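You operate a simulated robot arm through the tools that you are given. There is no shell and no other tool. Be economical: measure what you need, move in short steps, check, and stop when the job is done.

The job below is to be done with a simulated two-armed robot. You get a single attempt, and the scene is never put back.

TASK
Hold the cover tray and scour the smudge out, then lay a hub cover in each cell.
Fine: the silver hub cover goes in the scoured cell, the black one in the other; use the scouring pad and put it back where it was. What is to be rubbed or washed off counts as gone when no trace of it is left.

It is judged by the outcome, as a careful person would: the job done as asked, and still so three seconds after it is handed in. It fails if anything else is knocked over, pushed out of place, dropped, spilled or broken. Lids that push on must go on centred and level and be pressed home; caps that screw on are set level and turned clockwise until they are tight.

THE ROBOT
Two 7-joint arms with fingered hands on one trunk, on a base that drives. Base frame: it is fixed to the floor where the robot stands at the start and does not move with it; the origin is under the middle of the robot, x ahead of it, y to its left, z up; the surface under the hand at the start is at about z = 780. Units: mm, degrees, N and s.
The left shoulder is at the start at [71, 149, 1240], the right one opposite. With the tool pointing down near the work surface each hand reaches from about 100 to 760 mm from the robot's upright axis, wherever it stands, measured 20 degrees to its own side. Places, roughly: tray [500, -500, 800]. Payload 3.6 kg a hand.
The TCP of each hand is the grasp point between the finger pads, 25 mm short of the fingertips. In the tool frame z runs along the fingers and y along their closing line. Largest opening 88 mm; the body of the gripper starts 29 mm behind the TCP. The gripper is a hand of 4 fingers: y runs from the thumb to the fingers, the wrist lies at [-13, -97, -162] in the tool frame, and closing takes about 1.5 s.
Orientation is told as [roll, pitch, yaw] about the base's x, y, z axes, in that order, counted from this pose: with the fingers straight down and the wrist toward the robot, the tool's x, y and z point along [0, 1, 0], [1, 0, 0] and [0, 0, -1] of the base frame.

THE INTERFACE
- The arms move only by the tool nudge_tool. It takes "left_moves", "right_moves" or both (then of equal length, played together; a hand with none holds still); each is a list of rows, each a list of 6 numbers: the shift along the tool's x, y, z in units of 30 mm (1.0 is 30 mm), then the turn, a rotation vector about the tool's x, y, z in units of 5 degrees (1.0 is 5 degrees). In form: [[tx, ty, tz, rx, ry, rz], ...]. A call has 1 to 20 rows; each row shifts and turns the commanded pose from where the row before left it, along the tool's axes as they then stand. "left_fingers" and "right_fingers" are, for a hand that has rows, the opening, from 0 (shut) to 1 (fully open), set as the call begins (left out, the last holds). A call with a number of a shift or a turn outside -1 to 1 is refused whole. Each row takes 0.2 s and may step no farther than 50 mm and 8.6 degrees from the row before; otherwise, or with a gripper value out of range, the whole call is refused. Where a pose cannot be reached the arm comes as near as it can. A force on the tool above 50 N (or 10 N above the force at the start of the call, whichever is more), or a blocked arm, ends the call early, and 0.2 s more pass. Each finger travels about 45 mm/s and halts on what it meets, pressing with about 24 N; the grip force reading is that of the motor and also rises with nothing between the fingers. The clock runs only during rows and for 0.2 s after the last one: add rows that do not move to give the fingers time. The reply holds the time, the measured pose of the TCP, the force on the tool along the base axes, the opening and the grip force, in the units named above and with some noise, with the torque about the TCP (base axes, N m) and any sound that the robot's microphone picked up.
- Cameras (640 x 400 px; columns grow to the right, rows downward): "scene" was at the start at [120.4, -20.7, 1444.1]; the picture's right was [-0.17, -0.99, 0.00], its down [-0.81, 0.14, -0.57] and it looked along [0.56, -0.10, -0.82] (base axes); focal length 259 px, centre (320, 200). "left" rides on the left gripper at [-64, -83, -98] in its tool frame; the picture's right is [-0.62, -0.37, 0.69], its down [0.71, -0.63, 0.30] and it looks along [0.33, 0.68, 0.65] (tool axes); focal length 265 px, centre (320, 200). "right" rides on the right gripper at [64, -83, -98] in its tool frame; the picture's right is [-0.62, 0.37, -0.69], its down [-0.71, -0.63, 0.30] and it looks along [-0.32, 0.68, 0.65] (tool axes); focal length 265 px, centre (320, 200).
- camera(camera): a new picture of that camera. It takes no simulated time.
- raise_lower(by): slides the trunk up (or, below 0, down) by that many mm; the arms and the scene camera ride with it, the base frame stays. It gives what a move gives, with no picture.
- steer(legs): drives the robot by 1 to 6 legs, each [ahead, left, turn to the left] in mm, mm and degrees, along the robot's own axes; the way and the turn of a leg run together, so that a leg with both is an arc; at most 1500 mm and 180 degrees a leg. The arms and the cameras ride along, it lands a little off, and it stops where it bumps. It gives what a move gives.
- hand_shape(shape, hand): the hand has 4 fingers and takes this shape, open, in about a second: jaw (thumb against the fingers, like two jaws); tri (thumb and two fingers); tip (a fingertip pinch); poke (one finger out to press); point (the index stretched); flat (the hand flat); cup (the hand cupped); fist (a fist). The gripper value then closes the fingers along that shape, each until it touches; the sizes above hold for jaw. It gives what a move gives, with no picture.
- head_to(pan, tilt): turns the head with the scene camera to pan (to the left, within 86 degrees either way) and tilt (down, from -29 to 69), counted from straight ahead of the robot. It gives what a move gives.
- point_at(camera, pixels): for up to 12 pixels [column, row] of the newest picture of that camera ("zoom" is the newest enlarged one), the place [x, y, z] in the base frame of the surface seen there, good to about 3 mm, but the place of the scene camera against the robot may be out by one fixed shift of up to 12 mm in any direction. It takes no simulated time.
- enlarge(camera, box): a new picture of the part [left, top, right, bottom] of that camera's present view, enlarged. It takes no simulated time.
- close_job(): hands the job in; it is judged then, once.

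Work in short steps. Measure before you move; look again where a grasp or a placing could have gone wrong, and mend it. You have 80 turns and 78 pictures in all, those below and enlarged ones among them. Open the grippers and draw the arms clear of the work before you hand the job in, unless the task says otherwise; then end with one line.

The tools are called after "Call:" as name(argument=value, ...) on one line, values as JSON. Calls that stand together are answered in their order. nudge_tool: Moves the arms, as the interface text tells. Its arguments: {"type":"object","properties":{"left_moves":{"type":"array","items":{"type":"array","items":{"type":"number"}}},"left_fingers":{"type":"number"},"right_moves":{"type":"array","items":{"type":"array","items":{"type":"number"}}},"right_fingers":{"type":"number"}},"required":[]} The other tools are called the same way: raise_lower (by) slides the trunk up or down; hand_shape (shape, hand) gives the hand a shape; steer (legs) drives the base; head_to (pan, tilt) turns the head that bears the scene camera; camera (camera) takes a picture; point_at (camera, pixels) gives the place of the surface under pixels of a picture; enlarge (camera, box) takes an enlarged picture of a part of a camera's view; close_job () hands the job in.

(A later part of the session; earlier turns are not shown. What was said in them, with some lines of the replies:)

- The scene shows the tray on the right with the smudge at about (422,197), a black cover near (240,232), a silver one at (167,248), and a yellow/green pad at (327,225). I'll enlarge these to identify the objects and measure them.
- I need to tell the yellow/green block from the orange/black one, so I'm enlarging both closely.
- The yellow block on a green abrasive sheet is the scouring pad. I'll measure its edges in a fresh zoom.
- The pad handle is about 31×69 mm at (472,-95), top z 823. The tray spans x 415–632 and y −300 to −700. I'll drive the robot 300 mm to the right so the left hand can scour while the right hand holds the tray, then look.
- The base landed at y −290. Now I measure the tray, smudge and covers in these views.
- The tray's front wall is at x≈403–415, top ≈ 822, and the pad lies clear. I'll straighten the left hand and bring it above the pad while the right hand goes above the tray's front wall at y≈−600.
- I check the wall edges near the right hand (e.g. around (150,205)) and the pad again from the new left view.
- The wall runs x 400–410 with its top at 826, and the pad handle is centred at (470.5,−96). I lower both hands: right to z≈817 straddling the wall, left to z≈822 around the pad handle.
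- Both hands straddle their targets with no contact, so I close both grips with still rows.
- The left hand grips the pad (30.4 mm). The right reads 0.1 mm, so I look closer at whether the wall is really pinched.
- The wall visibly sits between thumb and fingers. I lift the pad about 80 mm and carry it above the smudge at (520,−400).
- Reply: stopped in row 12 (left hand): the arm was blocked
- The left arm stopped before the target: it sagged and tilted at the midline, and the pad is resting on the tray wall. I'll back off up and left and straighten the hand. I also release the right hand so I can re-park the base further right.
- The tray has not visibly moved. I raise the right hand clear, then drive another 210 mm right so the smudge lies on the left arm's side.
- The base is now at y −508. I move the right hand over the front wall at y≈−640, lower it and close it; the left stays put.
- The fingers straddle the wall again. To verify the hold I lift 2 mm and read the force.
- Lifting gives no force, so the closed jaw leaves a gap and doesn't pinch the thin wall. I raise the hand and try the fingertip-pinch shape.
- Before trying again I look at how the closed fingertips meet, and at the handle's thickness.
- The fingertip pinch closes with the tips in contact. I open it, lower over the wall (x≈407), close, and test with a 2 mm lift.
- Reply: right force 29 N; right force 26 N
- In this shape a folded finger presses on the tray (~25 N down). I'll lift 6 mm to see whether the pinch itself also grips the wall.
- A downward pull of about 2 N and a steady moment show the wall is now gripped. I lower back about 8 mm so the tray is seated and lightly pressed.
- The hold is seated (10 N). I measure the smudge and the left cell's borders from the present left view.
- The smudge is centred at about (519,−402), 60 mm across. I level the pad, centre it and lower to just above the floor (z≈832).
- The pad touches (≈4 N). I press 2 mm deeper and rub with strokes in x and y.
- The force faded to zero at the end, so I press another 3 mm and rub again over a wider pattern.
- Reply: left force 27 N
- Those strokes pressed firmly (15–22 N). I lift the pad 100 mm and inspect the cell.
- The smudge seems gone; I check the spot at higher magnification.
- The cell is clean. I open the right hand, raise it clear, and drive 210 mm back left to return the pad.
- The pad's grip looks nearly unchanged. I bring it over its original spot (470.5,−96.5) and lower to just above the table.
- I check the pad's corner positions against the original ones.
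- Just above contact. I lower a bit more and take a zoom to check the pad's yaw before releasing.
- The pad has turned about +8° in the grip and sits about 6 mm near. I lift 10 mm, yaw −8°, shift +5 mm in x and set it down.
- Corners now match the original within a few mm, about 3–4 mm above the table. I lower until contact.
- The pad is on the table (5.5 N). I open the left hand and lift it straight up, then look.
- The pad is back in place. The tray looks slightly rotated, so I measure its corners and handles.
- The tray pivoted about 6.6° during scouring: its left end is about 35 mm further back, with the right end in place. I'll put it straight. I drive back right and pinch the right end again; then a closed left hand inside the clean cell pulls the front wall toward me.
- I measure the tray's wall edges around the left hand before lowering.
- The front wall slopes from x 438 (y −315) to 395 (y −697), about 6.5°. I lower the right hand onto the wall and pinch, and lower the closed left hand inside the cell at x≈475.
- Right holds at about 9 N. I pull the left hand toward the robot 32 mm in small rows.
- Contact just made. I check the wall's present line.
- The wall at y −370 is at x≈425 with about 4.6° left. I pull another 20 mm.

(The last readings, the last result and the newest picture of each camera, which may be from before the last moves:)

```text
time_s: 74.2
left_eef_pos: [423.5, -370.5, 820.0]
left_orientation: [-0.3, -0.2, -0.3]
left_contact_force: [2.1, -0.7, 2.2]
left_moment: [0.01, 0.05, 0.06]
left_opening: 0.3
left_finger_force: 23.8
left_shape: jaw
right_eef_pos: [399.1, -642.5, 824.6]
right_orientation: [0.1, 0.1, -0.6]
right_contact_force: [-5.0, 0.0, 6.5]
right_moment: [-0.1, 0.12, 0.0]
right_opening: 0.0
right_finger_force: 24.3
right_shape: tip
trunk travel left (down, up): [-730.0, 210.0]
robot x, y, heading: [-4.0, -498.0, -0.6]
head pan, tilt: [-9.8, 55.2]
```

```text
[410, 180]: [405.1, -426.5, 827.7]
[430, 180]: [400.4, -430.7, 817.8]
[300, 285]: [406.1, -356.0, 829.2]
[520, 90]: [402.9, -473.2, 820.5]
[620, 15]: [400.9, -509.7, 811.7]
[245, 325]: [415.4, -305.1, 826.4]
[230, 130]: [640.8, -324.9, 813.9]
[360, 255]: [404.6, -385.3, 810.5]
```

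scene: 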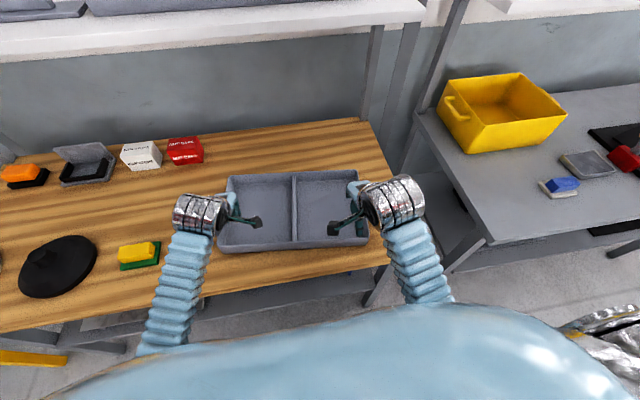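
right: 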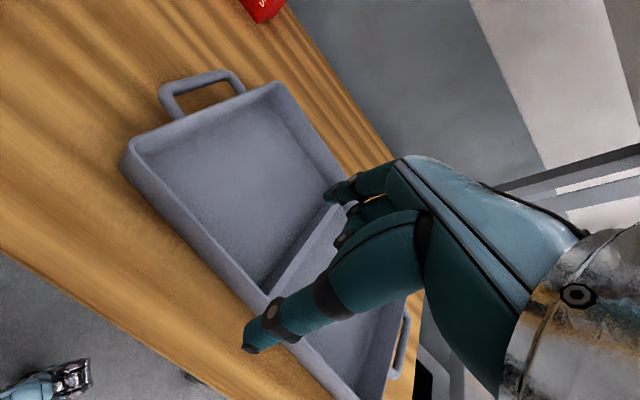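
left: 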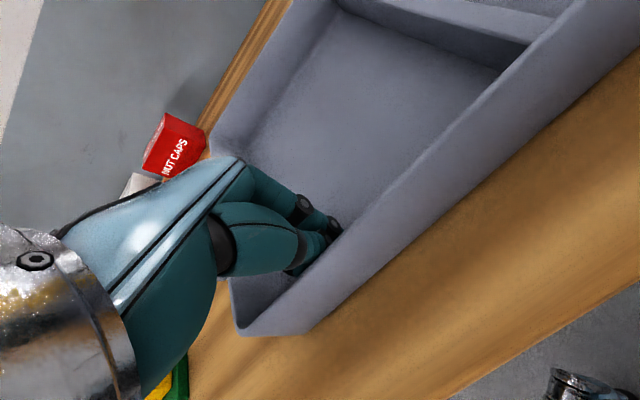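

The tray is straight again to within about 1.5° (front wall x 401–406). One last 3 mm pull, then the left hand backs into the cell and rises, and the right opens and rises.

Call:
nudge_tool(left_moves=[[0, -0.1, 0, 0, 0, 0], [0, 0, 0, 0, 0, 0], [0, 0.4, 0, 0, 0, 0], [0, 0.6, 0, 0, 0, 0], [0, 0, -0.9, 0, 0, 0], [0, 0, -0.9, 0, 0, 0], [0, 0, -0.9, 0, 0, 0], [0, 0, -0.9, 0, 0, 0], [0, 0, -0.9, 0, 0, 0]])

Call:
nudge_tool(right_moves=[[0, 0, 0, 0, 0, 0], [0, 0, 0, 0, 0, 0], [0, 0, 0, 0, 0, 0], [0, 0, 0, 0, 0, 0], [0, 0, 0, 0, 0, 0], [0, 0, 0, 0, 0, 0], [0, 0, -0.5, 0, 0, 0], [0, 0, -0.9, 0, 0, 0], [0, 0, -0.9, 0, 0, 0], [0, 0, -0.9, 0, 0, 0], [0, 0, -0.9, 0, 0, 0], [0, 0, -0.9, 0, 0, 0]], right_fingers=1, left_moves=[[0, 0, 0, 0, 0, 0], [0, 0, 0, 0, 0, 0], [0, 0, 0, 0, 0, 0], [0, 0, 0, 0, 0, 0], [0, 0, 0, 0, 0, 0], [0, 0, 0, 0, 0, 0], [0, 0, 0, 0, 0, 0], [0, 0, 0, 0, 0, 0], [0, 0, 0, 0, 0, 0], [0, 0, 0, 0, 0, 0], [0, 0, 0, 0, 0, 0], [0, 0, 0, 0, 0, 0]], left_fingers=1)

Call:
camera(camera="scene")

Call:
point_at(camera="scene", pixels=[[222, 256], [300, 255], [365, 244], [230, 182], [290, 175], [350, 170], [293, 220]])

```text
time_s: 76.2
left_eef_pos: [450.5, -369.3, 954.1]
left_orientation: [-0.2, -0.1, -0.4]
left_contact_force: [0.0, 0.1, 0.1]
left_moment: [0.02, 0.03, -0.01]
left_opening: 0.2
left_finger_force: 23.9
left_shape: jaw
right_eef_pos: [401.8, -642.3, 822.9]
right_orientation: [0.1, 0.0, -0.4]
right_contact_force: [-1.7, 0.2, 5.4]
right_moment: [-0.04, 0.05, 0.0]
right_opening: 0.0
right_finger_force: 23.5
right_shape: tip
trunk travel left (down, up): [-730.0, 210.0]
robot x, y, heading: [-1.9, -498.1, -0.3]
head pan, tilt: [-9.8, 55.2]
```

```text
time_s: 78.8
left_eef_pos: [452.1, -368.3, 953.5]
left_orientation: [-0.3, 0.1, -0.3]
left_contact_force: [-0.6, 0.1, 0.4]
left_moment: [-0.01, 0.01, -0.02]
left_opening: 87.5
left_finger_force: 0.1
left_shape: jaw
right_eef_pos: [401.6, -643.5, 971.4]
right_orientation: [0.1, 0.0, -0.5]
right_contact_force: [0.2, -0.4, 0.0]
right_moment: [-0.01, -0.04, -0.02]
right_opening: 87.6
right_finger_force: 0.0
right_shape: tip
trunk travel left (down, up): [-730.0, 210.0]
robot x, y, heading: [-3.5, -501.0, -0.3]
head pan, tilt: [-9.8, 55.2]
```

```text
20 pictures are left
```

scene: 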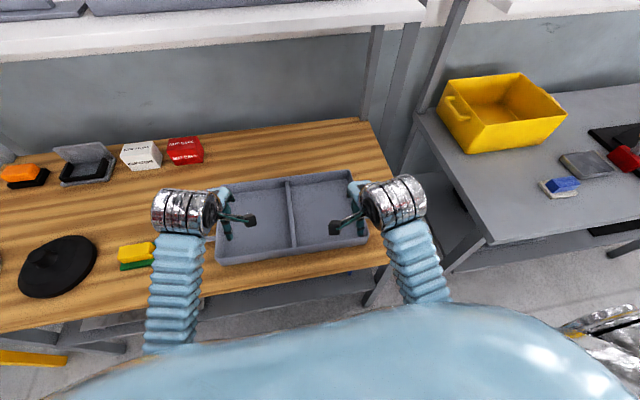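

```text
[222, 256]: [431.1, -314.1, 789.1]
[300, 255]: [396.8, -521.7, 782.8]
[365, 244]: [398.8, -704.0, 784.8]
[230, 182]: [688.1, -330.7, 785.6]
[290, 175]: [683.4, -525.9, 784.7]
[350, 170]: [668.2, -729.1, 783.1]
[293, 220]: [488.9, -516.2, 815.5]
```

The tray is straight and the hands are clear. Now I drive about 610 mm left to fetch the silver cover.

Call:
steer(legs=[[0, 610, 0]])

Call:
camera(camera="left")

Call:
camera(camera="scene")

```text
time_s: 86.9
left_eef_pos: [455.4, 232.9, 953.8]
left_orientation: [-0.2, 0.0, -0.1]
left_contact_force: [-0.6, 0.1, 0.5]
left_moment: [-0.01, 0.01, -0.03]
left_opening: 87.9
left_finger_force: 0.1
left_shape: jaw
right_eef_pos: [406.7, -41.7, 972.6]
right_orientation: [0.1, 0.0, -0.4]
right_contact_force: [0.3, 0.2, 0.6]
right_moment: [0.02, 0.0, 0.0]
right_opening: 87.4
right_finger_force: 0.0
right_shape: tip
trunk travel left (down, up): [-730.0, 210.0]
robot x, y, heading: [2.2, 102.5, -0.2]
head pan, tilt: [-9.8, 55.2]
```

```text
19 pictures are left
```

left: 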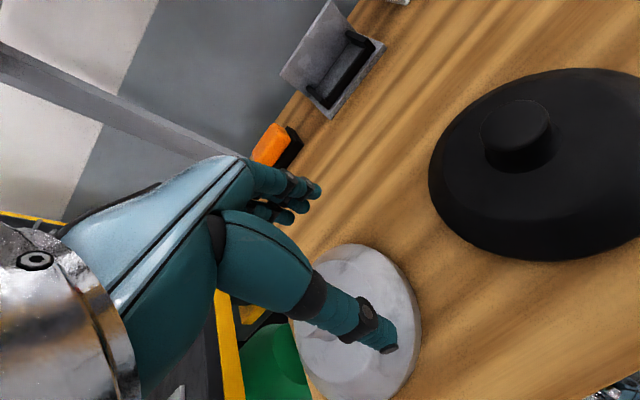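

```text
18 pictures are left
```

scene: 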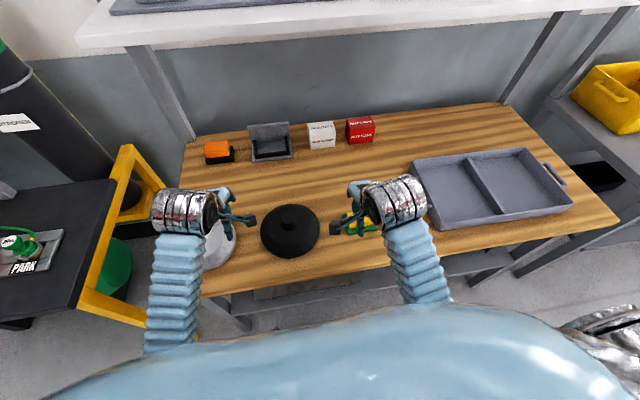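

The black cover is fully visible in the left view; I measure its knob and rim, and the silver's rim.

Call:
point_at(camera="left", pixels=[[515, 120], [485, 125], [545, 115], [520, 155], [510, 103], [432, 170], [560, 75], [540, 255], [490, 235], [455, 120], [415, 290], [355, 248]])

Call:
point_at(camera="scene", pixels=[[288, 212], [262, 235], [318, 235], [290, 257], [290, 207], [288, 225], [277, 217], [301, 217]])

```text
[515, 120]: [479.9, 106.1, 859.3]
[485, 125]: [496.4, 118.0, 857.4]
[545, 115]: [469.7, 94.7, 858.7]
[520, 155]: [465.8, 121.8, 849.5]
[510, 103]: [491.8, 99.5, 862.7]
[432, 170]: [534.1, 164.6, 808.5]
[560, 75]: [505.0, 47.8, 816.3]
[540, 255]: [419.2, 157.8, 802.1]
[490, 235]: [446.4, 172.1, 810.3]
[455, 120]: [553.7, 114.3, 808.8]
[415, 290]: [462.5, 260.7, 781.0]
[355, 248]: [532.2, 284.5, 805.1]
```

```text
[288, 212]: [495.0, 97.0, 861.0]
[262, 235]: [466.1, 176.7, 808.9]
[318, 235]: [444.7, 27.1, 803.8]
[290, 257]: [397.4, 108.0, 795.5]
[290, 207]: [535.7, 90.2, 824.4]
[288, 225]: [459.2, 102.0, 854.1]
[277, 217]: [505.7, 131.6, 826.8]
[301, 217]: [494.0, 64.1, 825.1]
```

Black: knob centre ≈ (480,106), top 859, rim radius ≈ 80. I move the left hand over the silver cover at about (482,318) so its knob shows between the open fingers.

Call:
nudge_tool(left_moves=[[0.95, 0.3, 0, 0, 0, 0], [0.95, 0.3, 0, 0, 0, 0], [0.93, 0.3, 0, 0, 0, 0], [0, 0, 0, 0, 0, 0]])

Call:
camera(camera="left")

```text
time_s: 87.9
left_eef_pos: [483.8, 317.1, 953.5]
left_orientation: [-0.2, 0.1, -0.1]
left_contact_force: [-0.2, 1.1, 0.8]
left_moment: [-0.02, 0.0, 0.02]
left_opening: 87.8
left_finger_force: 0.1
left_shape: jaw
right_eef_pos: [406.4, -41.2, 972.1]
right_orientation: [0.1, 0.0, -0.3]
right_contact_force: [0.3, 0.1, 1.3]
right_moment: [0.02, -0.01, 0.02]
right_opening: 87.8
right_finger_force: 0.1
right_shape: tip
trunk travel left (down, up): [-730.0, 210.0]
robot x, y, heading: [3.5, 103.9, -0.4]
head pan, tilt: [-9.8, 55.2]
```

```text
17 pictures are left
```

left: 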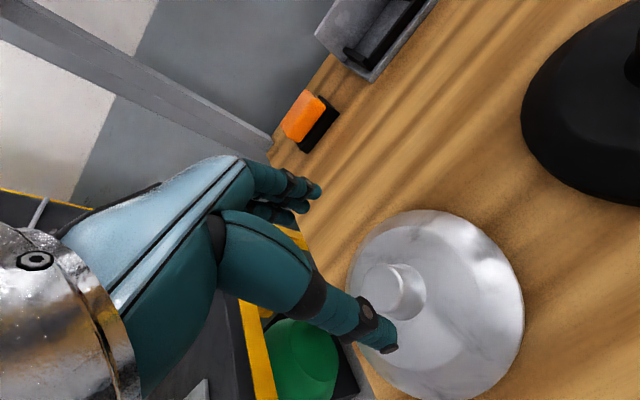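

I measure the silver knob (about (382,288)) and rim.

Call:
point_at(camera="left", pixels=[[382, 285], [368, 278], [385, 268], [396, 290], [425, 215], [520, 310], [465, 392], [350, 265], [500, 250]])

```text
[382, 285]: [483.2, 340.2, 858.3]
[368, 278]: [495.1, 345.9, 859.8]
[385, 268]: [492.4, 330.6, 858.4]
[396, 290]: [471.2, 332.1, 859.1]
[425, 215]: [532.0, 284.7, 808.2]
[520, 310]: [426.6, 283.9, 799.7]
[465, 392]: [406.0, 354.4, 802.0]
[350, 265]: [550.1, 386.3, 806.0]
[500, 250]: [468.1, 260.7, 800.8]
```

The silver knob centre is (482,338), top 859. I lower the open hand around it to z≈856 and close.

Call:
nudge_tool(left_moves=[[0.7, -0.06, 0, 0, 0, 0], [0, 0, 0.85, 0, 0, 0], [0, 0, 0.85, 0, 0, 0], [0, 0, 0.85, 0, 0, 0], [0, 0, 0.65, 0, 0, 0], [0, 0, 0, 0, 0, 0]])

Call:
nudge_tool(left_moves=[[0, 0, 0, 0, 0, 0], [0, 0, 0, 0, 0, 0], [0, 0, 0, 0, 0, 0], [0, 0, 0, 0, 0, 0], [0, 0, 0, 0, 0, 0], [0, 0, 0, 0, 0, 0], [0, 0, 0, 0, 0, 0], [0, 0, 0, 0, 0, 0]], left_fingers=0)

Call:
camera(camera="left")

```text
time_s: 89.3
left_eef_pos: [480.7, 337.5, 855.8]
left_orientation: [-0.2, 0.0, -0.2]
left_contact_force: [0.0, 1.0, 0.4]
left_moment: [0.03, 0.0, 0.01]
left_opening: 87.9
left_finger_force: 0.1
left_shape: jaw
right_eef_pos: [406.0, -41.1, 972.9]
right_orientation: [0.1, 0.0, -0.3]
right_contact_force: [0.6, -0.1, 0.0]
right_moment: [0.0, 0.03, 0.02]
right_opening: 88.0
right_finger_force: 0.1
right_shape: tip
trunk travel left (down, up): [-730.0, 210.0]
robot x, y, heading: [3.4, 100.6, -0.3]
head pan, tilt: [-9.8, 55.2]
```

```text
time_s: 91.1
left_eef_pos: [480.8, 337.3, 857.7]
left_orientation: [-0.2, 0.0, -0.1]
left_contact_force: [-1.3, -1.1, -0.6]
left_moment: [0.0, 0.03, 0.03]
left_opening: 31.9
left_finger_force: 24.3
left_shape: jaw
right_eef_pos: [406.4, -41.0, 971.6]
right_orientation: [0.1, 0.0, -0.3]
right_contact_force: [0.8, 0.4, 0.6]
right_moment: [0.03, -0.01, 0.02]
right_opening: 87.7
right_finger_force: 0.2
right_shape: tip
trunk travel left (down, up): [-730.0, 210.0]
robot x, y, heading: [3.4, 103.8, -0.4]
head pan, tilt: [-9.8, 55.2]
```

```text
16 pictures are left
```

left: 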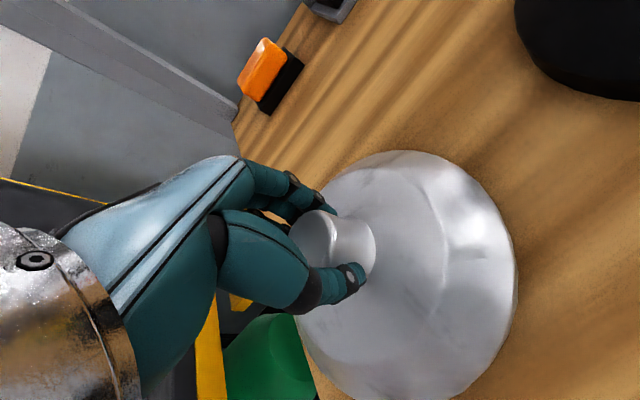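

Silver knob gripped (31.9 mm). I lift it 115 mm, bring it toward the robot's middle, and check that it hangs level.

Call:
nudge_tool(left_moves=[[0, 0, -0.4, 0, 0, 0], [0, 0, -0.7, 0, 0, 0], [0, 0, -0.9, 0, 0, 0], [0, 0, -0.9, 0, 0, 0], [0, 0, -0.9, 0, 0, 0], [-0.7, 0.2, 0, 0, 0, 0], [-0.9, 0.2, 0, 0, 0, 0], [-0.9, 0.2, 0, 0, 0, 0], [-0.8, 0.2, 0, 0, 0, 0], [-0.2, 0, 0, 0, 0, 0], [0, 0, 0, 0, 0, 0]])

Call:
camera(camera="left")

```text
time_s: 93.5
left_eef_pos: [504.0, 232.9, 970.5]
left_orientation: [-0.2, -0.1, 0.0]
left_contact_force: [-0.6, 0.3, -5.0]
left_moment: [-0.05, -0.02, -0.04]
left_opening: 31.7
left_finger_force: 23.8
left_shape: jaw
right_eef_pos: [407.1, -40.3, 972.2]
right_orientation: [0.1, 0.0, -0.3]
right_contact_force: [0.0, -0.1, 0.2]
right_moment: [0.01, 0.03, -0.02]
right_opening: 87.7
right_finger_force: 0.0
right_shape: tip
trunk travel left (down, up): [-730.0, 210.0]
robot x, y, heading: [2.6, 97.3, -0.3]
head pan, tilt: [-9.8, 55.2]
```

```text
15 pictures are left
```

left: 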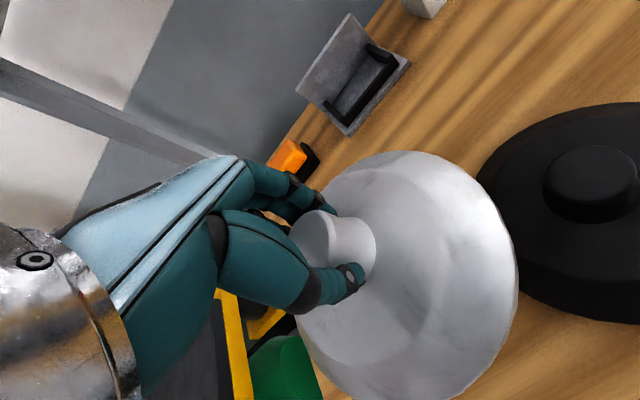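

The cover hangs as before (5 N). I drive 640 mm right to bring it over the scoured left cell.

Call:
steer(legs=[[0, -640, 0]])

Call:
camera(camera="left")

Call:
camera(camera="scene")

```text
time_s: 101.9
left_eef_pos: [505.3, -381.1, 970.6]
left_orientation: [-0.2, -0.1, 1.0]
left_contact_force: [0.1, 0.0, -3.7]
left_moment: [0.03, 0.0, -0.02]
left_opening: 31.8
left_finger_force: 24.0
left_shape: jaw
right_eef_pos: [412.1, -657.5, 971.6]
right_orientation: [-0.1, 0.0, 0.8]
right_contact_force: [-0.7, 0.0, 0.5]
right_moment: [0.0, -0.01, 0.04]
right_opening: 87.6
right_finger_force: 0.1
right_shape: tip
trunk travel left (down, up): [-730.0, 210.0]
robot x, y, heading: [6.0, -522.7, 0.7]
head pan, tilt: [-9.8, 55.2]
```

```text
14 pictures are left
```

left: 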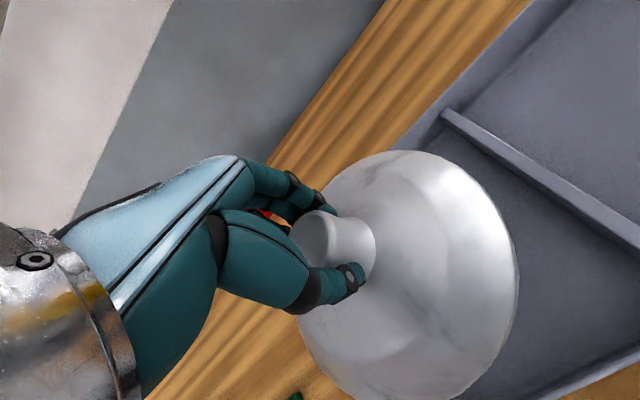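

```text
13 pictures are left
```

scene: 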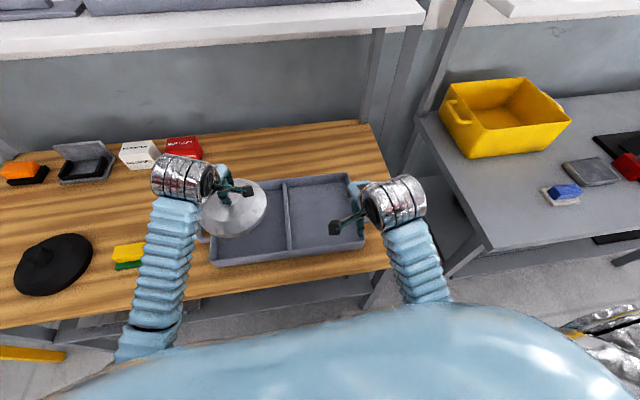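

I measure the divider, walls and the cover's rim to centre it in the cell.

Call:
point_at(camera="left", pixels=[[450, 110], [540, 170], [620, 230], [560, 190], [425, 130], [560, 395], [630, 360], [500, 60], [516, 260], [420, 152], [610, 260]])

Call:
point_at(camera="scene", pixels=[[285, 185], [290, 240], [220, 263], [215, 250], [300, 254], [275, 182], [243, 262], [211, 243]])

```text
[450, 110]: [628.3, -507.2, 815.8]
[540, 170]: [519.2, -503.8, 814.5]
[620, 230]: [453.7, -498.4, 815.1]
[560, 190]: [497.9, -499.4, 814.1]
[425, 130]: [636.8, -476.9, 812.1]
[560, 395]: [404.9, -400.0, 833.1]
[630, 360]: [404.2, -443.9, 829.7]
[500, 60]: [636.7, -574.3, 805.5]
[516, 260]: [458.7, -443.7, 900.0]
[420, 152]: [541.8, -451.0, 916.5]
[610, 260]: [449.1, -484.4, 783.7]
```

```text
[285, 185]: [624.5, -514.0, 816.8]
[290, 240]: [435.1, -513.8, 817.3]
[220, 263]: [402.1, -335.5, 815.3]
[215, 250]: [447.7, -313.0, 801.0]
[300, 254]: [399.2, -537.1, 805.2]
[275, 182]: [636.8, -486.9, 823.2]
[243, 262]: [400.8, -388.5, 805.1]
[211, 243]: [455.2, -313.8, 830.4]
```

Cell centre is about (520,−408), and the cover's centre coincides with the TCP. I shift there and lower until the rim is just above the walls (z≈908).

Call:
nudge_tool(left_moves=[[-0.92, 0.48, 0, 0, 0, 0], [0, 0, 0.7, 0, 0, 0], [0, 0, 0.7, 0, 0, 0], [0, 0, 0.66, 0, 0, 0], [0, 0, 0, 0, 0, 0]])

Call:
camera(camera="left")

Call:
enlarge(camera="scene", box=[180, 150, 380, 280])

```text
time_s: 103.1
left_eef_pos: [517.0, -408.3, 909.2]
left_orientation: [-0.2, 0.0, 1.0]
left_contact_force: [0.7, -0.7, -4.0]
left_moment: [-0.05, 0.01, -0.02]
left_opening: 31.6
left_finger_force: 23.6
left_shape: jaw
right_eef_pos: [411.0, -657.5, 971.8]
right_orientation: [-0.1, 0.0, 0.8]
right_contact_force: [0.0, -0.3, -0.2]
right_moment: [0.0, -0.01, -0.01]
right_opening: 87.7
right_finger_force: 0.1
right_shape: tip
trunk travel left (down, up): [-730.0, 210.0]
robot x, y, heading: [3.9, -527.6, 0.9]
head pan, tilt: [-9.8, 55.2]
```

```text
12 pictures are left
```

left: 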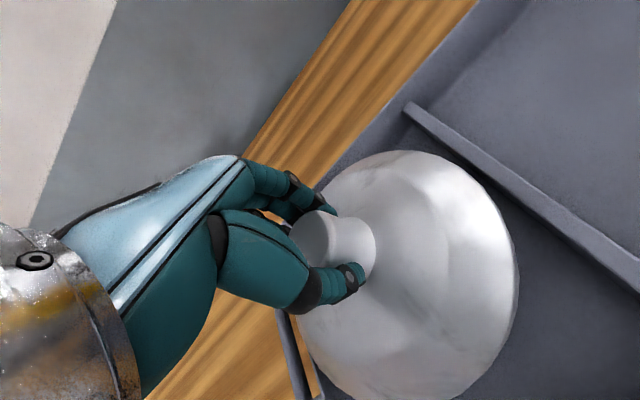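

```text
3.08 times, centred on (280, 215) of scene
```

zoom: 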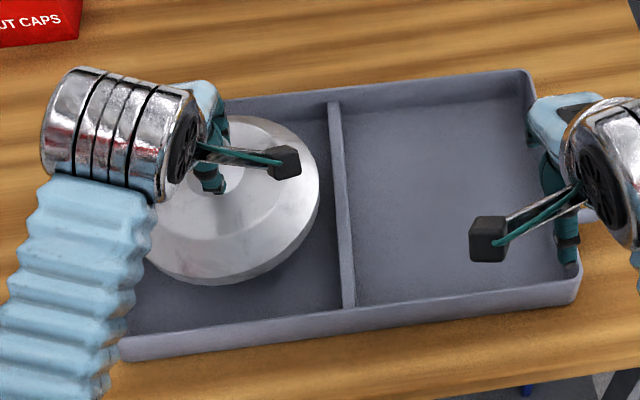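

I measure the gap to the divider and to the left wall from this view.

Call:
point_at(camera="left", pixels=[[500, 172], [495, 182], [517, 260], [490, 185], [316, 380], [290, 330], [405, 110], [600, 245], [520, 200], [313, 372]])

```text
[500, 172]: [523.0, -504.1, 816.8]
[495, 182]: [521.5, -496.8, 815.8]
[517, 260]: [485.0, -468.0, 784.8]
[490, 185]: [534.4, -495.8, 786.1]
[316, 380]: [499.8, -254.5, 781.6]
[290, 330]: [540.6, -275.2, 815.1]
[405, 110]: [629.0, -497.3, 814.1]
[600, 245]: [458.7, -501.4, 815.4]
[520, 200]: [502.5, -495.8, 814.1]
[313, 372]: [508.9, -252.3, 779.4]
```

Divider face is at −496 and the inner left wall at about −315, so centre is −405.5. I nudge +2.5 mm in y and lower to just above the floor.

Call:
nudge_tool(left_moves=[[0.08, 0.07, 0.3, 0, 0, 0], [0, 0, 0.5, 0, 0, 0], [0, 0, 0.4, 0, 0, 0], [0, 0, 0.2, 0, 0, 0], [0, 0, 0, 0, 0, 0]])

Call:
nudge_tool(left_moves=[[0, 0, 0.08, 0, 0, 0], [0, 0, 0.08, 0, 0, 0], [0, 0, 0, 0, 0, 0]])

```text
time_s: 104.3
left_eef_pos: [520.7, -407.8, 867.9]
left_orientation: [-0.2, 0.0, 1.0]
left_contact_force: [0.3, 0.7, -3.9]
left_moment: [-0.01, 0.0, 0.0]
left_opening: 32.0
left_finger_force: 23.8
left_shape: jaw
right_eef_pos: [411.9, -659.3, 972.3]
right_orientation: [0.0, 0.1, 0.8]
right_contact_force: [0.6, -0.8, -0.2]
right_moment: [0.01, -0.02, 0.01]
right_opening: 87.5
right_finger_force: 0.0
right_shape: tip
trunk travel left (down, up): [-730.0, 210.0]
robot x, y, heading: [4.7, -525.5, 0.8]
head pan, tilt: [-9.8, 55.2]
```

```text
time_s: 105.1
left_eef_pos: [520.8, -406.4, 862.2]
left_orientation: [-0.2, -0.1, 1.1]
left_contact_force: [-0.2, -0.3, -4.7]
left_moment: [-0.06, 0.02, 0.01]
left_opening: 31.7
left_finger_force: 23.4
left_shape: jaw
right_eef_pos: [410.9, -658.0, 972.2]
right_orientation: [0.1, 0.0, 0.8]
right_contact_force: [0.8, -0.2, 0.3]
right_moment: [-0.01, -0.01, -0.01]
right_opening: 87.8
right_finger_force: 0.0
right_shape: tip
trunk travel left (down, up): [-730.0, 210.0]
robot x, y, heading: [3.4, -524.7, 0.8]
head pan, tilt: [-9.8, 55.2]
```

Still hanging free (−4.7 N); I lower a little more until it rests.

Call:
nudge_tool(left_moves=[[0, 0, 0.06, 0, 0, 0], [0, 0, 0, 0, 0, 0]])

Call:
nudge_tool(left_moves=[[0, 0, 0.06, 0, 0, 0], [0, 0, 0, 0, 0, 0]])

```text
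time_s: 105.7
left_eef_pos: [522.3, -408.2, 862.5]
left_orientation: [-0.2, 0.1, 1.0]
left_contact_force: [0.4, -0.1, -4.4]
left_moment: [-0.02, 0.0, -0.01]
left_opening: 31.6
left_finger_force: 24.6
left_shape: jaw
right_eef_pos: [411.8, -658.7, 972.2]
right_orientation: [0.1, 0.0, 0.8]
right_contact_force: [0.2, 0.8, 0.4]
right_moment: [0.01, 0.03, 0.03]
right_opening: 87.8
right_finger_force: 0.0
right_shape: tip
trunk travel left (down, up): [-730.0, 210.0]
robot x, y, heading: [4.3, -524.7, 0.6]
head pan, tilt: [-9.8, 55.2]
```

```text
time_s: 106.3
left_eef_pos: [521.1, -407.8, 860.2]
left_orientation: [-0.2, 0.0, 1.0]
left_contact_force: [1.5, 0.1, -1.1]
left_moment: [-0.02, -0.04, 0.04]
left_opening: 31.6
left_finger_force: 23.6
left_shape: jaw
right_eef_pos: [411.1, -657.0, 971.6]
right_orientation: [0.2, 0.1, 0.8]
right_contact_force: [-0.2, 0.3, 0.2]
right_moment: [-0.04, -0.04, 0.01]
right_opening: 87.6
right_finger_force: 0.0
right_shape: tip
trunk travel left (down, up): [-730.0, 210.0]
robot x, y, heading: [5.8, -524.4, 0.7]
head pan, tilt: [-9.8, 55.2]
```

Contact begins (load down to −1 N). One more millimetre, then I open and rise.

Call:
nudge_tool(left_moves=[[0, 0, 0.04, 0, 0, 0], [0, 0, 0, 0, 0, 0]])

Call:
nudge_tool(left_moves=[[0, 0, 0, 0, 0, 0], [0, 0, 0, 0, 0, 0], [0, 0, 0, 0, 0, 0], [0, 0, 0, 0, 0, 0], [0, 0, 0, 0, 0, 0], [0, 0, 0, 0, 0, 0], [0, 0, 0, 0, 0, 0], [0, 0, -0.6, 0, 0, 0], [0, 0, -0.9, 0, 0, 0], [0, 0, -0.9, 0, 0, 0], [0, 0, -0.9, 0, 0, 0], [0, 0, -0.4, 0, 0, 0]], left_fingers=1)

Call:
camera(camera="left")

```text
time_s: 106.9
left_eef_pos: [521.2, -407.4, 860.4]
left_orientation: [-0.2, -0.1, 0.9]
left_contact_force: [2.3, -0.3, 4.8]
left_moment: [0.03, -0.13, -0.01]
left_opening: 31.7
left_finger_force: 24.1
left_shape: jaw
right_eef_pos: [411.2, -658.5, 973.6]
right_orientation: [0.1, 0.0, 0.8]
right_contact_force: [0.4, 0.5, -0.9]
right_moment: [0.02, -0.02, 0.02]
right_opening: 87.4
right_finger_force: 0.1
right_shape: tip
trunk travel left (down, up): [-730.0, 210.0]
robot x, y, heading: [4.4, -522.2, 0.9]
head pan, tilt: [-9.8, 55.2]
```

```text
time_s: 109.5
left_eef_pos: [520.1, -405.0, 968.7]
left_orientation: [-0.1, -0.1, 0.9]
left_contact_force: [-0.3, -0.2, 0.0]
left_moment: [-0.04, -0.02, 0.0]
left_opening: 87.5
left_finger_force: 0.1
left_shape: jaw
right_eef_pos: [412.2, -658.1, 970.8]
right_orientation: [0.2, 0.0, 0.8]
right_contact_force: [-0.5, 0.7, 0.4]
right_moment: [0.01, 0.03, 0.02]
right_opening: 87.8
right_finger_force: 0.0
right_shape: tip
trunk travel left (down, up): [-730.0, 210.0]
robot x, y, heading: [1.5, -525.3, 1.0]
head pan, tilt: [-9.8, 55.2]
```

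```text
10 pictures are left
```

left: 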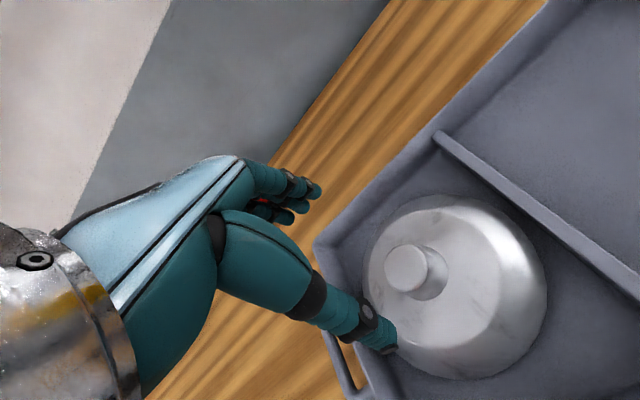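

Silver sits flat in the scoured cell. Next I drive 515 mm left to fetch the black cover at (480,106).

Call:
steer(legs=[[0, 515, -0.9]])

Call:
camera(camera="left")

```text
time_s: 116.6
left_eef_pos: [515.9, 105.1, 968.5]
left_orientation: [-0.3, -0.1, 0.6]
left_contact_force: [0.4, 0.3, 0.5]
left_moment: [0.0, 0.0, -0.05]
left_opening: 87.9
left_finger_force: 0.1
left_shape: jaw
right_eef_pos: [404.3, -146.8, 971.8]
right_orientation: [0.1, -0.1, 0.6]
right_contact_force: [0.3, 0.0, -0.1]
right_moment: [0.0, 0.04, -0.02]
right_opening: 87.9
right_finger_force: 0.0
right_shape: tip
trunk travel left (down, up): [-730.0, 210.0]
robot x, y, heading: [-3.2, -8.7, 0.5]
head pan, tilt: [-9.8, 55.2]
```

```text
9 pictures are left
```

left: 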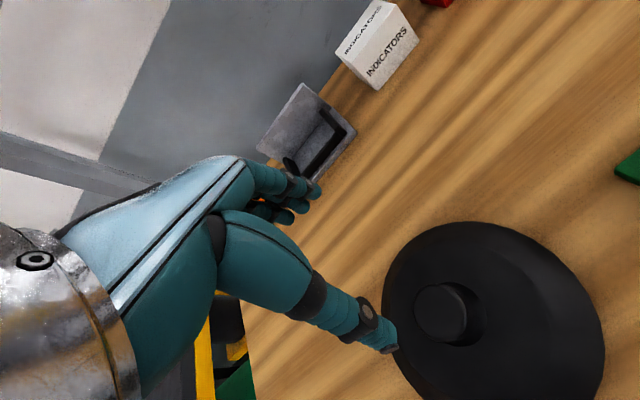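

The black knob is at about (438,310); I measure it.

Call:
point_at(camera="left", pixels=[[438, 310], [418, 308], [438, 288], [458, 318], [436, 332], [450, 292], [422, 325], [480, 225], [600, 350]])

```text
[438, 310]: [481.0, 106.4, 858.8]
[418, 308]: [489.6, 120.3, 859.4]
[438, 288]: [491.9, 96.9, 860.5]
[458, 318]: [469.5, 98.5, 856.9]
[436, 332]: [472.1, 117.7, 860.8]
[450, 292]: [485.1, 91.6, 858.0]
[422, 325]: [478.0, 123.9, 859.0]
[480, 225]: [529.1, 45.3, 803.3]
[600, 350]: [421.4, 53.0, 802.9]
```

Knob centre is (481,107), top 859. I move over it, lower to z≈857 and close.

Call:
nudge_tool(left_moves=[[0.03, -0.58, 0, 0, 0, 0], [0.03, -0.58, 0, 0, 0, 0], [0, 0, 0.9, 0, 0, 0], [0, 0, 0.9, 0, 0, 0], [0, 0, 0.9, 0, 0, 0], [0, 0, 0.6, 0, 0, 0], [0, 0, 0.4, 0, 0, 0], [0, 0, 0, 0, 0, 0]])

Call:
nudge_tool(left_moves=[[0, 0, 0, 0, 0, 0], [0, 0, 0, 0, 0, 0], [0, 0, 0, 0, 0, 0], [0, 0, 0, 0, 0, 0], [0, 0, 0, 0, 0, 0], [0, 0, 0, 0, 0, 0], [0, 0, 0, 0, 0, 0], [0, 0, 0, 0, 0, 0]], left_fingers=0)

Call:
nudge_tool(left_moves=[[0, 0, -0.4, 0, 0, 0], [0, 0, -0.7, 0, 0, 0], [0, 0, -0.9, 0, 0, 0], [0, 0, -0.9, 0, 0, 0], [0, 0, -0.9, 0, 0, 0], [0, 0.6, 0, 0, 0, 0], [0, 0.5, 0, 0, 0, 0], [0, 0, 0, 0, 0, 0]])

Call:
camera(camera="left")

```text
time_s: 118.4
left_eef_pos: [482.6, 106.2, 856.6]
left_orientation: [-0.2, 0.0, 0.6]
left_contact_force: [0.0, 0.5, 0.1]
left_moment: [0.01, -0.02, 0.01]
left_opening: 87.6
left_finger_force: 0.1
left_shape: jaw
right_eef_pos: [404.9, -146.5, 970.9]
right_orientation: [0.1, -0.1, 0.6]
right_contact_force: [0.9, 0.1, 0.9]
right_moment: [-0.01, -0.01, -0.02]
right_opening: 88.0
right_finger_force: 0.0
right_shape: tip
trunk travel left (down, up): [-730.0, 210.0]
robot x, y, heading: [-2.6, -9.2, 0.5]
head pan, tilt: [-9.8, 55.2]
```

```text
time_s: 120.2
left_eef_pos: [481.7, 106.1, 856.9]
left_orientation: [-0.1, 0.0, 0.6]
left_contact_force: [-0.7, -0.2, 0.3]
left_moment: [0.0, -0.04, 0.03]
left_opening: 31.7
left_finger_force: 24.2
left_shape: jaw
right_eef_pos: [404.4, -145.3, 972.0]
right_orientation: [0.1, -0.1, 0.5]
right_contact_force: [-0.5, -0.6, 0.3]
right_moment: [0.0, 0.02, -0.01]
right_opening: 87.7
right_finger_force: 0.1
right_shape: tip
trunk travel left (down, up): [-730.0, 210.0]
robot x, y, heading: [-1.8, -8.7, 0.2]
head pan, tilt: [-9.8, 55.2]
```

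```text
time_s: 122.0
left_eef_pos: [511.3, 108.4, 970.8]
left_orientation: [-0.2, 0.0, 0.7]
left_contact_force: [-0.5, 0.5, -2.9]
left_moment: [0.02, 0.0, 0.01]
left_opening: 31.6
left_finger_force: 24.5
left_shape: jaw
right_eef_pos: [405.0, -145.6, 972.2]
right_orientation: [0.1, -0.1, 0.5]
right_contact_force: [-0.3, 0.3, -0.1]
right_moment: [0.0, 0.02, -0.01]
right_opening: 87.8
right_finger_force: 0.0
right_shape: tip
trunk travel left (down, up): [-730.0, 210.0]
robot x, y, heading: [-0.6, -6.6, 0.2]
head pan, tilt: [-9.8, 55.2]
```

```text
8 pictures are left
```

left: 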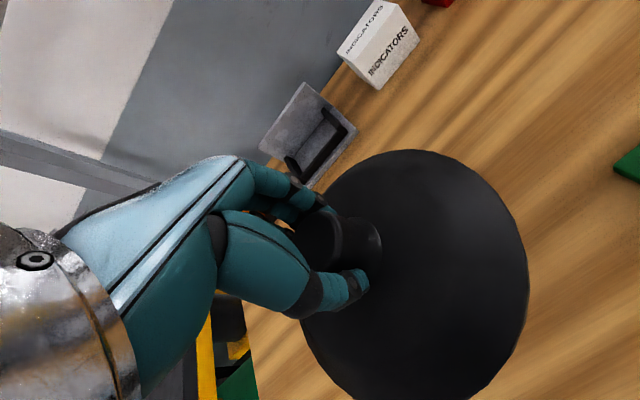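

Black cover lifted (31.6 mm grip, ~3–4 N). I drive 705 mm right to bring it over the right cell; its underside (z≈894) clears the silver knob.

Call:
steer(legs=[[0, -705, -0.2]])

Call:
camera(camera="left")

Call:
camera(camera="scene")

```text
time_s: 131.4
left_eef_pos: [522.4, -587.3, 971.7]
left_orientation: [-0.2, 0.0, 1.8]
left_contact_force: [-0.5, -0.5, -3.6]
left_moment: [0.02, -0.02, 0.01]
left_opening: 31.7
left_finger_force: 24.1
left_shape: jaw
right_eef_pos: [419.8, -842.5, 971.8]
right_orientation: [-0.1, 0.0, 1.6]
right_contact_force: [0.0, -0.4, -0.1]
right_moment: [-0.01, -0.02, -0.01]
right_opening: 87.6
right_finger_force: 0.1
right_shape: tip
trunk travel left (down, up): [-730.0, 210.0]
robot x, y, heading: [12.9, -718.0, 1.4]
head pan, tilt: [-9.8, 55.2]
```

```text
7 pictures are left
```

left: 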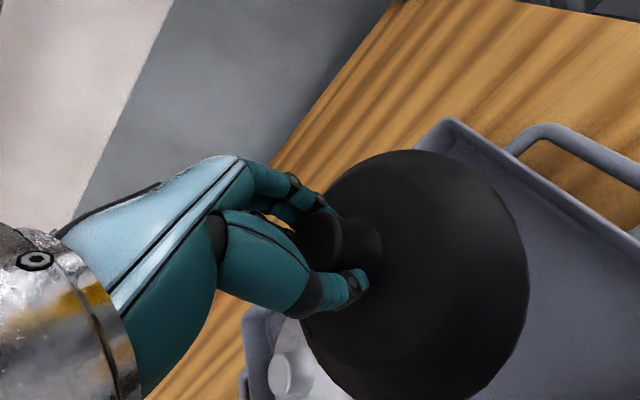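

```text
6 pictures are left
```

scene: 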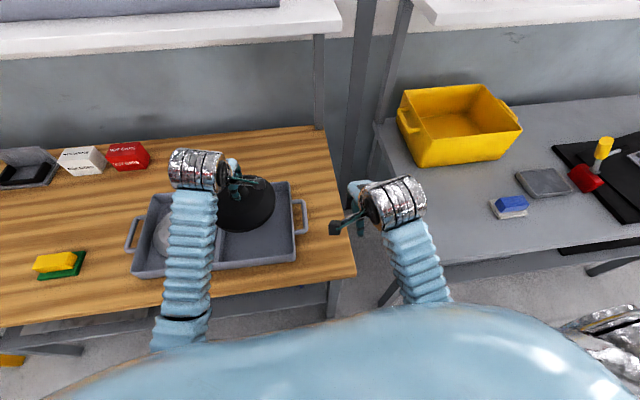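

I measure the right wall, back wall and handle from the left view, and check the cover's rim against the TCP.

Call:
point_at(camera="left", pixels=[[540, 180], [560, 200], [580, 215], [530, 190], [440, 125], [500, 160], [470, 150], [528, 265], [430, 152], [610, 160], [620, 250], [255, 320]])

Call:
point_at(camera="scene", pixels=[[293, 262], [220, 268], [136, 277], [285, 185], [297, 240], [215, 255], [305, 225]])

```text
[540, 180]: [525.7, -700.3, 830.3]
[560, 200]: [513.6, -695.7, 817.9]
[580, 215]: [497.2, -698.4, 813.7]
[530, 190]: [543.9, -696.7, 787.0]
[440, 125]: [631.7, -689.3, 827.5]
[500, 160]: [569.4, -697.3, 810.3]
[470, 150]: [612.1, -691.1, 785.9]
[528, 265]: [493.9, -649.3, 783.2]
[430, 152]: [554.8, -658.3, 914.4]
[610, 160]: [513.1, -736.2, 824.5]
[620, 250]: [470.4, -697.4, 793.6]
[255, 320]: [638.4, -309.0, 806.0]
```

```text
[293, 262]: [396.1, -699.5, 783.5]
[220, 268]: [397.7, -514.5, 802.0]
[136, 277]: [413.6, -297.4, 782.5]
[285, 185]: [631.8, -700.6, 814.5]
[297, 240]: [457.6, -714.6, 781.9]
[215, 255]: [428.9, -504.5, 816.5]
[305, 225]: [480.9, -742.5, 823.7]
```

Right cell: inner wall −696, divider face about −507, so centre is (518,−601). I shift there and lower to just above the walls, then look once.

Call:
nudge_tool(left_moves=[[-0.47, -0.15, 0, 0, 0, 0], [0, 0, 0.7, 0, 0, 0], [0, 0, 0.7, 0, 0, 0], [0, 0, 0.66, 0, 0, 0], [0, 0, 0, 0, 0, 0]])

Call:
camera(camera="left")

Call:
point_at(camera="left", pixels=[[500, 175], [510, 190], [520, 205], [560, 220], [300, 370], [285, 330], [310, 390], [295, 350], [410, 120]])

```text
time_s: 132.6
left_eef_pos: [520.3, -599.8, 908.4]
left_orientation: [-0.2, -0.1, 1.8]
left_contact_force: [-0.8, -0.4, -3.1]
left_moment: [0.0, 0.0, 0.0]
left_opening: 31.4
left_finger_force: 23.7
left_shape: jaw
right_eef_pos: [420.8, -843.7, 972.2]
right_orientation: [0.0, 0.0, 1.7]
right_contact_force: [0.0, -0.8, 0.2]
right_moment: [0.01, 0.0, -0.02]
right_opening: 87.5
right_finger_force: 0.1
right_shape: tip
trunk travel left (down, up): [-730.0, 210.0]
robot x, y, heading: [16.3, -716.8, 1.4]
head pan, tilt: [-9.8, 55.2]
```

```text
5 pictures are left
```

left: 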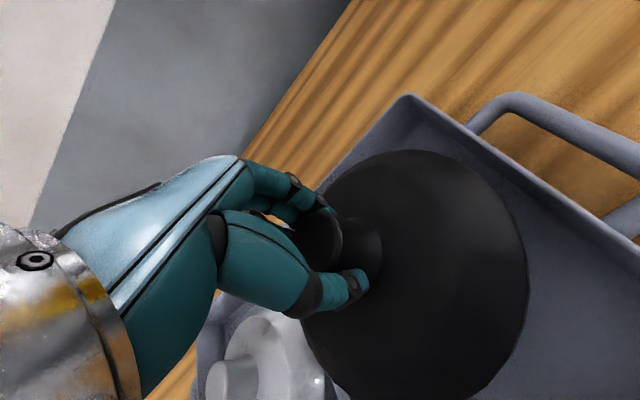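

```text
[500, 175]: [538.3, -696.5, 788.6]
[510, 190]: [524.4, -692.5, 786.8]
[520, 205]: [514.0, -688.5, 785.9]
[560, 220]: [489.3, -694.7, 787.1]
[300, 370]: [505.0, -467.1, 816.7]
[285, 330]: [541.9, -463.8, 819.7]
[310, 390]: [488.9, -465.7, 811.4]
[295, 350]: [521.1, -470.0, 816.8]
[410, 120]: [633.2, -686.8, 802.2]
```

The alignment is good. I lower to just above the floor, then step down to contact.

Call:
nudge_tool(left_moves=[[-0.03, 0, 0.3, 0, 0, 0], [0, 0, 0.5, 0, 0, 0], [0, 0, 0.4, 0, 0, 0], [0, 0, 0.2, 0, 0, 0], [0, 0, 0.1, 0, 0, 0], [0, 0, 0, 0, 0, 0]])

Call:
nudge_tool(left_moves=[[0, 0, 0.06, 0, 0, 0], [0, 0, 0, 0, 0, 0]])

Call:
nudge_tool(left_moves=[[0, 0, 0.05, 0, 0, 0], [0, 0, 0, 0, 0, 0]])

```text
time_s: 134.0
left_eef_pos: [521.0, -601.8, 864.2]
left_orientation: [-0.2, 0.0, 1.7]
left_contact_force: [1.1, 0.8, -2.9]
left_moment: [0.03, 0.01, -0.01]
left_opening: 31.6
left_finger_force: 23.6
left_shape: jaw
right_eef_pos: [420.6, -843.3, 971.1]
right_orientation: [0.1, 0.1, 1.6]
right_contact_force: [1.2, 0.1, -0.2]
right_moment: [-0.01, -0.04, 0.01]
right_opening: 87.9
right_finger_force: 0.2
right_shape: tip
trunk travel left (down, up): [-730.0, 210.0]
robot x, y, heading: [13.0, -718.4, 1.6]
head pan, tilt: [-9.8, 55.2]
```

```text
time_s: 134.6
left_eef_pos: [519.6, -602.3, 862.1]
left_orientation: [-0.1, 0.0, 1.8]
left_contact_force: [0.2, -0.5, -3.6]
left_moment: [-0.01, -0.01, 0.01]
left_opening: 31.4
left_finger_force: 24.3
left_shape: jaw
right_eef_pos: [420.9, -844.0, 971.9]
right_orientation: [0.2, 0.0, 1.6]
right_contact_force: [-0.2, -0.3, 0.8]
right_moment: [-0.01, 0.0, 0.02]
right_opening: 87.5
right_finger_force: 0.0
right_shape: tip
trunk travel left (down, up): [-730.0, 210.0]
robot x, y, heading: [12.3, -719.3, 1.6]
head pan, tilt: [-9.8, 55.2]
```

```text
time_s: 135.2
left_eef_pos: [519.0, -602.4, 860.4]
left_orientation: [-0.1, 0.1, 1.9]
left_contact_force: [0.3, -0.9, -3.0]
left_moment: [-0.02, -0.04, -0.01]
left_opening: 31.4
left_finger_force: 24.1
left_shape: jaw
right_eef_pos: [421.3, -844.0, 972.2]
right_orientation: [0.1, 0.0, 1.6]
right_contact_force: [-0.1, -0.2, 0.2]
right_moment: [0.03, 0.0, 0.05]
right_opening: 87.6
right_finger_force: 0.2
right_shape: tip
trunk travel left (down, up): [-730.0, 210.0]
robot x, y, heading: [9.7, -713.3, 1.4]
head pan, tilt: [-9.8, 55.2]
```

Still slightly above the floor; I continue in small steps.

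Call:
nudge_tool(left_moves=[[0, 0, 0.05, 0, 0, 0], [0, 0, 0, 0, 0, 0]])

Call:
nudge_tool(left_moves=[[0, 0, 0.04, 0, 0, 0], [0, 0, 0, 0, 0, 0]])

```text
time_s: 135.8
left_eef_pos: [519.2, -603.3, 861.0]
left_orientation: [-0.2, -0.1, 1.9]
left_contact_force: [-0.6, -0.1, 0.7]
left_moment: [0.01, -0.08, 0.0]
left_opening: 31.5
left_finger_force: 24.3
left_shape: jaw
right_eef_pos: [420.8, -843.1, 972.7]
right_orientation: [0.1, 0.0, 1.6]
right_contact_force: [0.1, 0.5, -0.3]
right_moment: [-0.01, -0.01, -0.01]
right_opening: 87.7
right_finger_force: 0.1
right_shape: tip
trunk travel left (down, up): [-730.0, 210.0]
robot x, y, heading: [11.3, -714.2, 1.6]
head pan, tilt: [-9.8, 55.2]
```

```text
time_s: 136.4
left_eef_pos: [518.7, -603.9, 860.3]
left_orientation: [-0.3, -0.2, 1.8]
left_contact_force: [0.4, -2.9, 5.8]
left_moment: [-0.02, -0.1, 0.0]
left_opening: 31.8
left_finger_force: 23.8
left_shape: jaw
right_eef_pos: [419.8, -843.2, 972.2]
right_orientation: [0.1, -0.2, 1.7]
right_contact_force: [0.3, -0.1, -0.3]
right_moment: [0.02, 0.0, 0.0]
right_opening: 87.6
right_finger_force: 0.1
right_shape: tip
trunk travel left (down, up): [-730.0, 210.0]
robot x, y, heading: [10.3, -720.2, 1.6]
head pan, tilt: [-9.8, 55.2]
```

The black cover rests on the floor. I open and rise well clear, then pull back toward the robot and look.

Call:
nudge_tool(left_moves=[[0, 0, 0, 0, 0, 0], [0, 0, 0, 0, 0, 0], [0, 0, 0, 0, 0, 0], [0, 0, 0, 0, 0, 0], [0, 0, 0, 0, 0, 0], [0, 0, 0, 0, 0, 0], [0, 0, 0, 0, 0, 0], [0, 0, -0.6, 0, 0, 0], [0, 0, -0.9, 0, 0, 0], [0, 0, -0.9, 0, 0, 0], [0, 0, -0.9, 0, 0, 0], [0, 0, -0.9, 0, 0, 0], [0, -0.8, -0.8, 0, 0, 0], [0, -0.8, -0.8, 0, 0, 0], [0, -0.8, -0.5, 0, 0, 0], [0, -0.8, 0, 0, 0, 0], [0, -0.8, 0, 0, 0, 0]], left_fingers=1)

Call:
steer(legs=[[0, 250, -1.5]])

Call:
camera(camera="scene")

```text
time_s: 140.0
left_eef_pos: [399.0, -605.7, 1046.3]
left_orientation: [-0.2, -0.1, 1.8]
left_contact_force: [0.9, 0.5, 0.0]
left_moment: [-0.01, -0.01, -0.02]
left_opening: 87.6
left_finger_force: 0.0
left_shape: jaw
right_eef_pos: [419.4, -842.3, 972.8]
right_orientation: [0.1, -0.1, 1.5]
right_contact_force: [-0.6, -0.4, 0.1]
right_moment: [-0.03, 0.03, 0.01]
right_opening: 87.7
right_finger_force: 0.0
right_shape: tip
trunk travel left (down, up): [-730.0, 210.0]
robot x, y, heading: [14.2, -717.9, 1.8]
head pan, tilt: [-9.8, 55.2]
```

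```text
time_s: 143.7
left_eef_pos: [399.9, -368.6, 1047.1]
left_orientation: [-0.3, 0.1, 0.3]
left_contact_force: [0.4, 0.6, 0.5]
left_moment: [0.0, -0.01, 0.01]
left_opening: 87.8
left_finger_force: 0.0
left_shape: jaw
right_eef_pos: [414.0, -605.6, 972.1]
right_orientation: [0.0, 0.0, 0.2]
right_contact_force: [0.9, -0.4, -0.1]
right_moment: [-0.01, -0.02, 0.0]
right_opening: 87.9
right_finger_force: 0.1
right_shape: tip
trunk travel left (down, up): [-730.0, 210.0]
robot x, y, heading: [7.2, -465.8, 0.2]
head pan, tilt: [-9.8, 55.2]
```

```text
4 pictures are left
```

scene: 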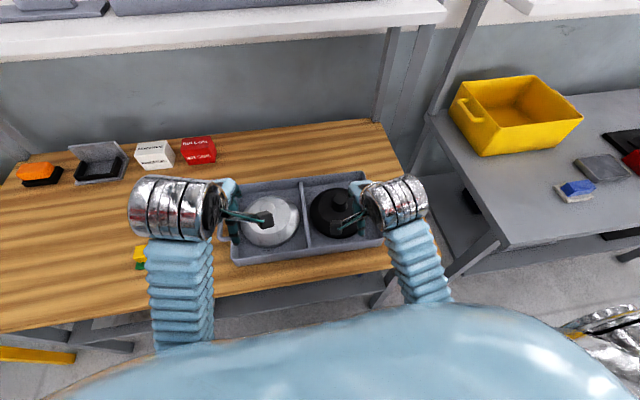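

Both covers appear seated. I raise the right hand and pull both arms back, then take an enlarged look.

Call:
nudge_tool(left_moves=[[0.7, -0.7, 0, 0, 0, 0], [0.7, -0.7, 0, 0, 0, 0], [0.7, -0.7, 0, 0, 0, 0], [0.7, -0.7, 0, 0, 0, 0]], right_moves=[[0, 0, -0.9, 0, 0, 0], [0, 0, -0.9, 0, 0, 0], [-0.8, -0.7, -0.5, 0, 0, 0], [-0.8, -0.7, 0, 0, 0, 0]])

Call:
enlarge(camera="scene", box=[200, 150, 400, 280])

```text
time_s: 144.7
left_eef_pos: [408.2, -322.2, 1031.4]
left_orientation: [-0.1, 0.0, 0.3]
left_contact_force: [-0.1, -0.3, 0.4]
left_moment: [0.01, -0.01, -0.01]
left_opening: 87.7
left_finger_force: 0.0
left_shape: jaw
left hand out of reach, approached as far as the arm can: row 1, 2, 3, 4
right_eef_pos: [417.4, -651.4, 1031.7]
right_orientation: [0.1, 0.1, 0.3]
right_contact_force: [1.3, 0.2, 0.3]
right_moment: [-0.01, -0.03, -0.01]
right_opening: 87.4
right_finger_force: 0.0
right_shape: tip
right hand out of reach, approached as far as the arm can: row 3, 4
trunk travel left (down, up): [-730.0, 210.0]
robot x, y, heading: [4.8, -468.6, -0.0]
head pan, tilt: [-9.8, 55.2]
```

```text
3.08 times, centred on (300, 215) of scene
```

zoom: 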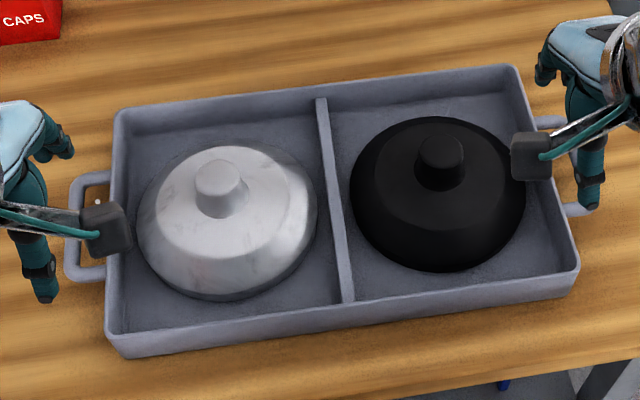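

Both covers lie flat in their cells (silver in the scoured left one, black in the right). The pad is back in place, and the hands are open and clear. I hand the job in.

Call:
close_job()

```text
The job is handed in.
```

The smudge is scoured out, the silver hub cover is in the scoured cell and the black one in the other, and the pad is back where it was. The tray slipped about 6.6° while I scoured; I straightened it to within about 1.5°, and it now sits some 5–10 mm right of its starting spot.
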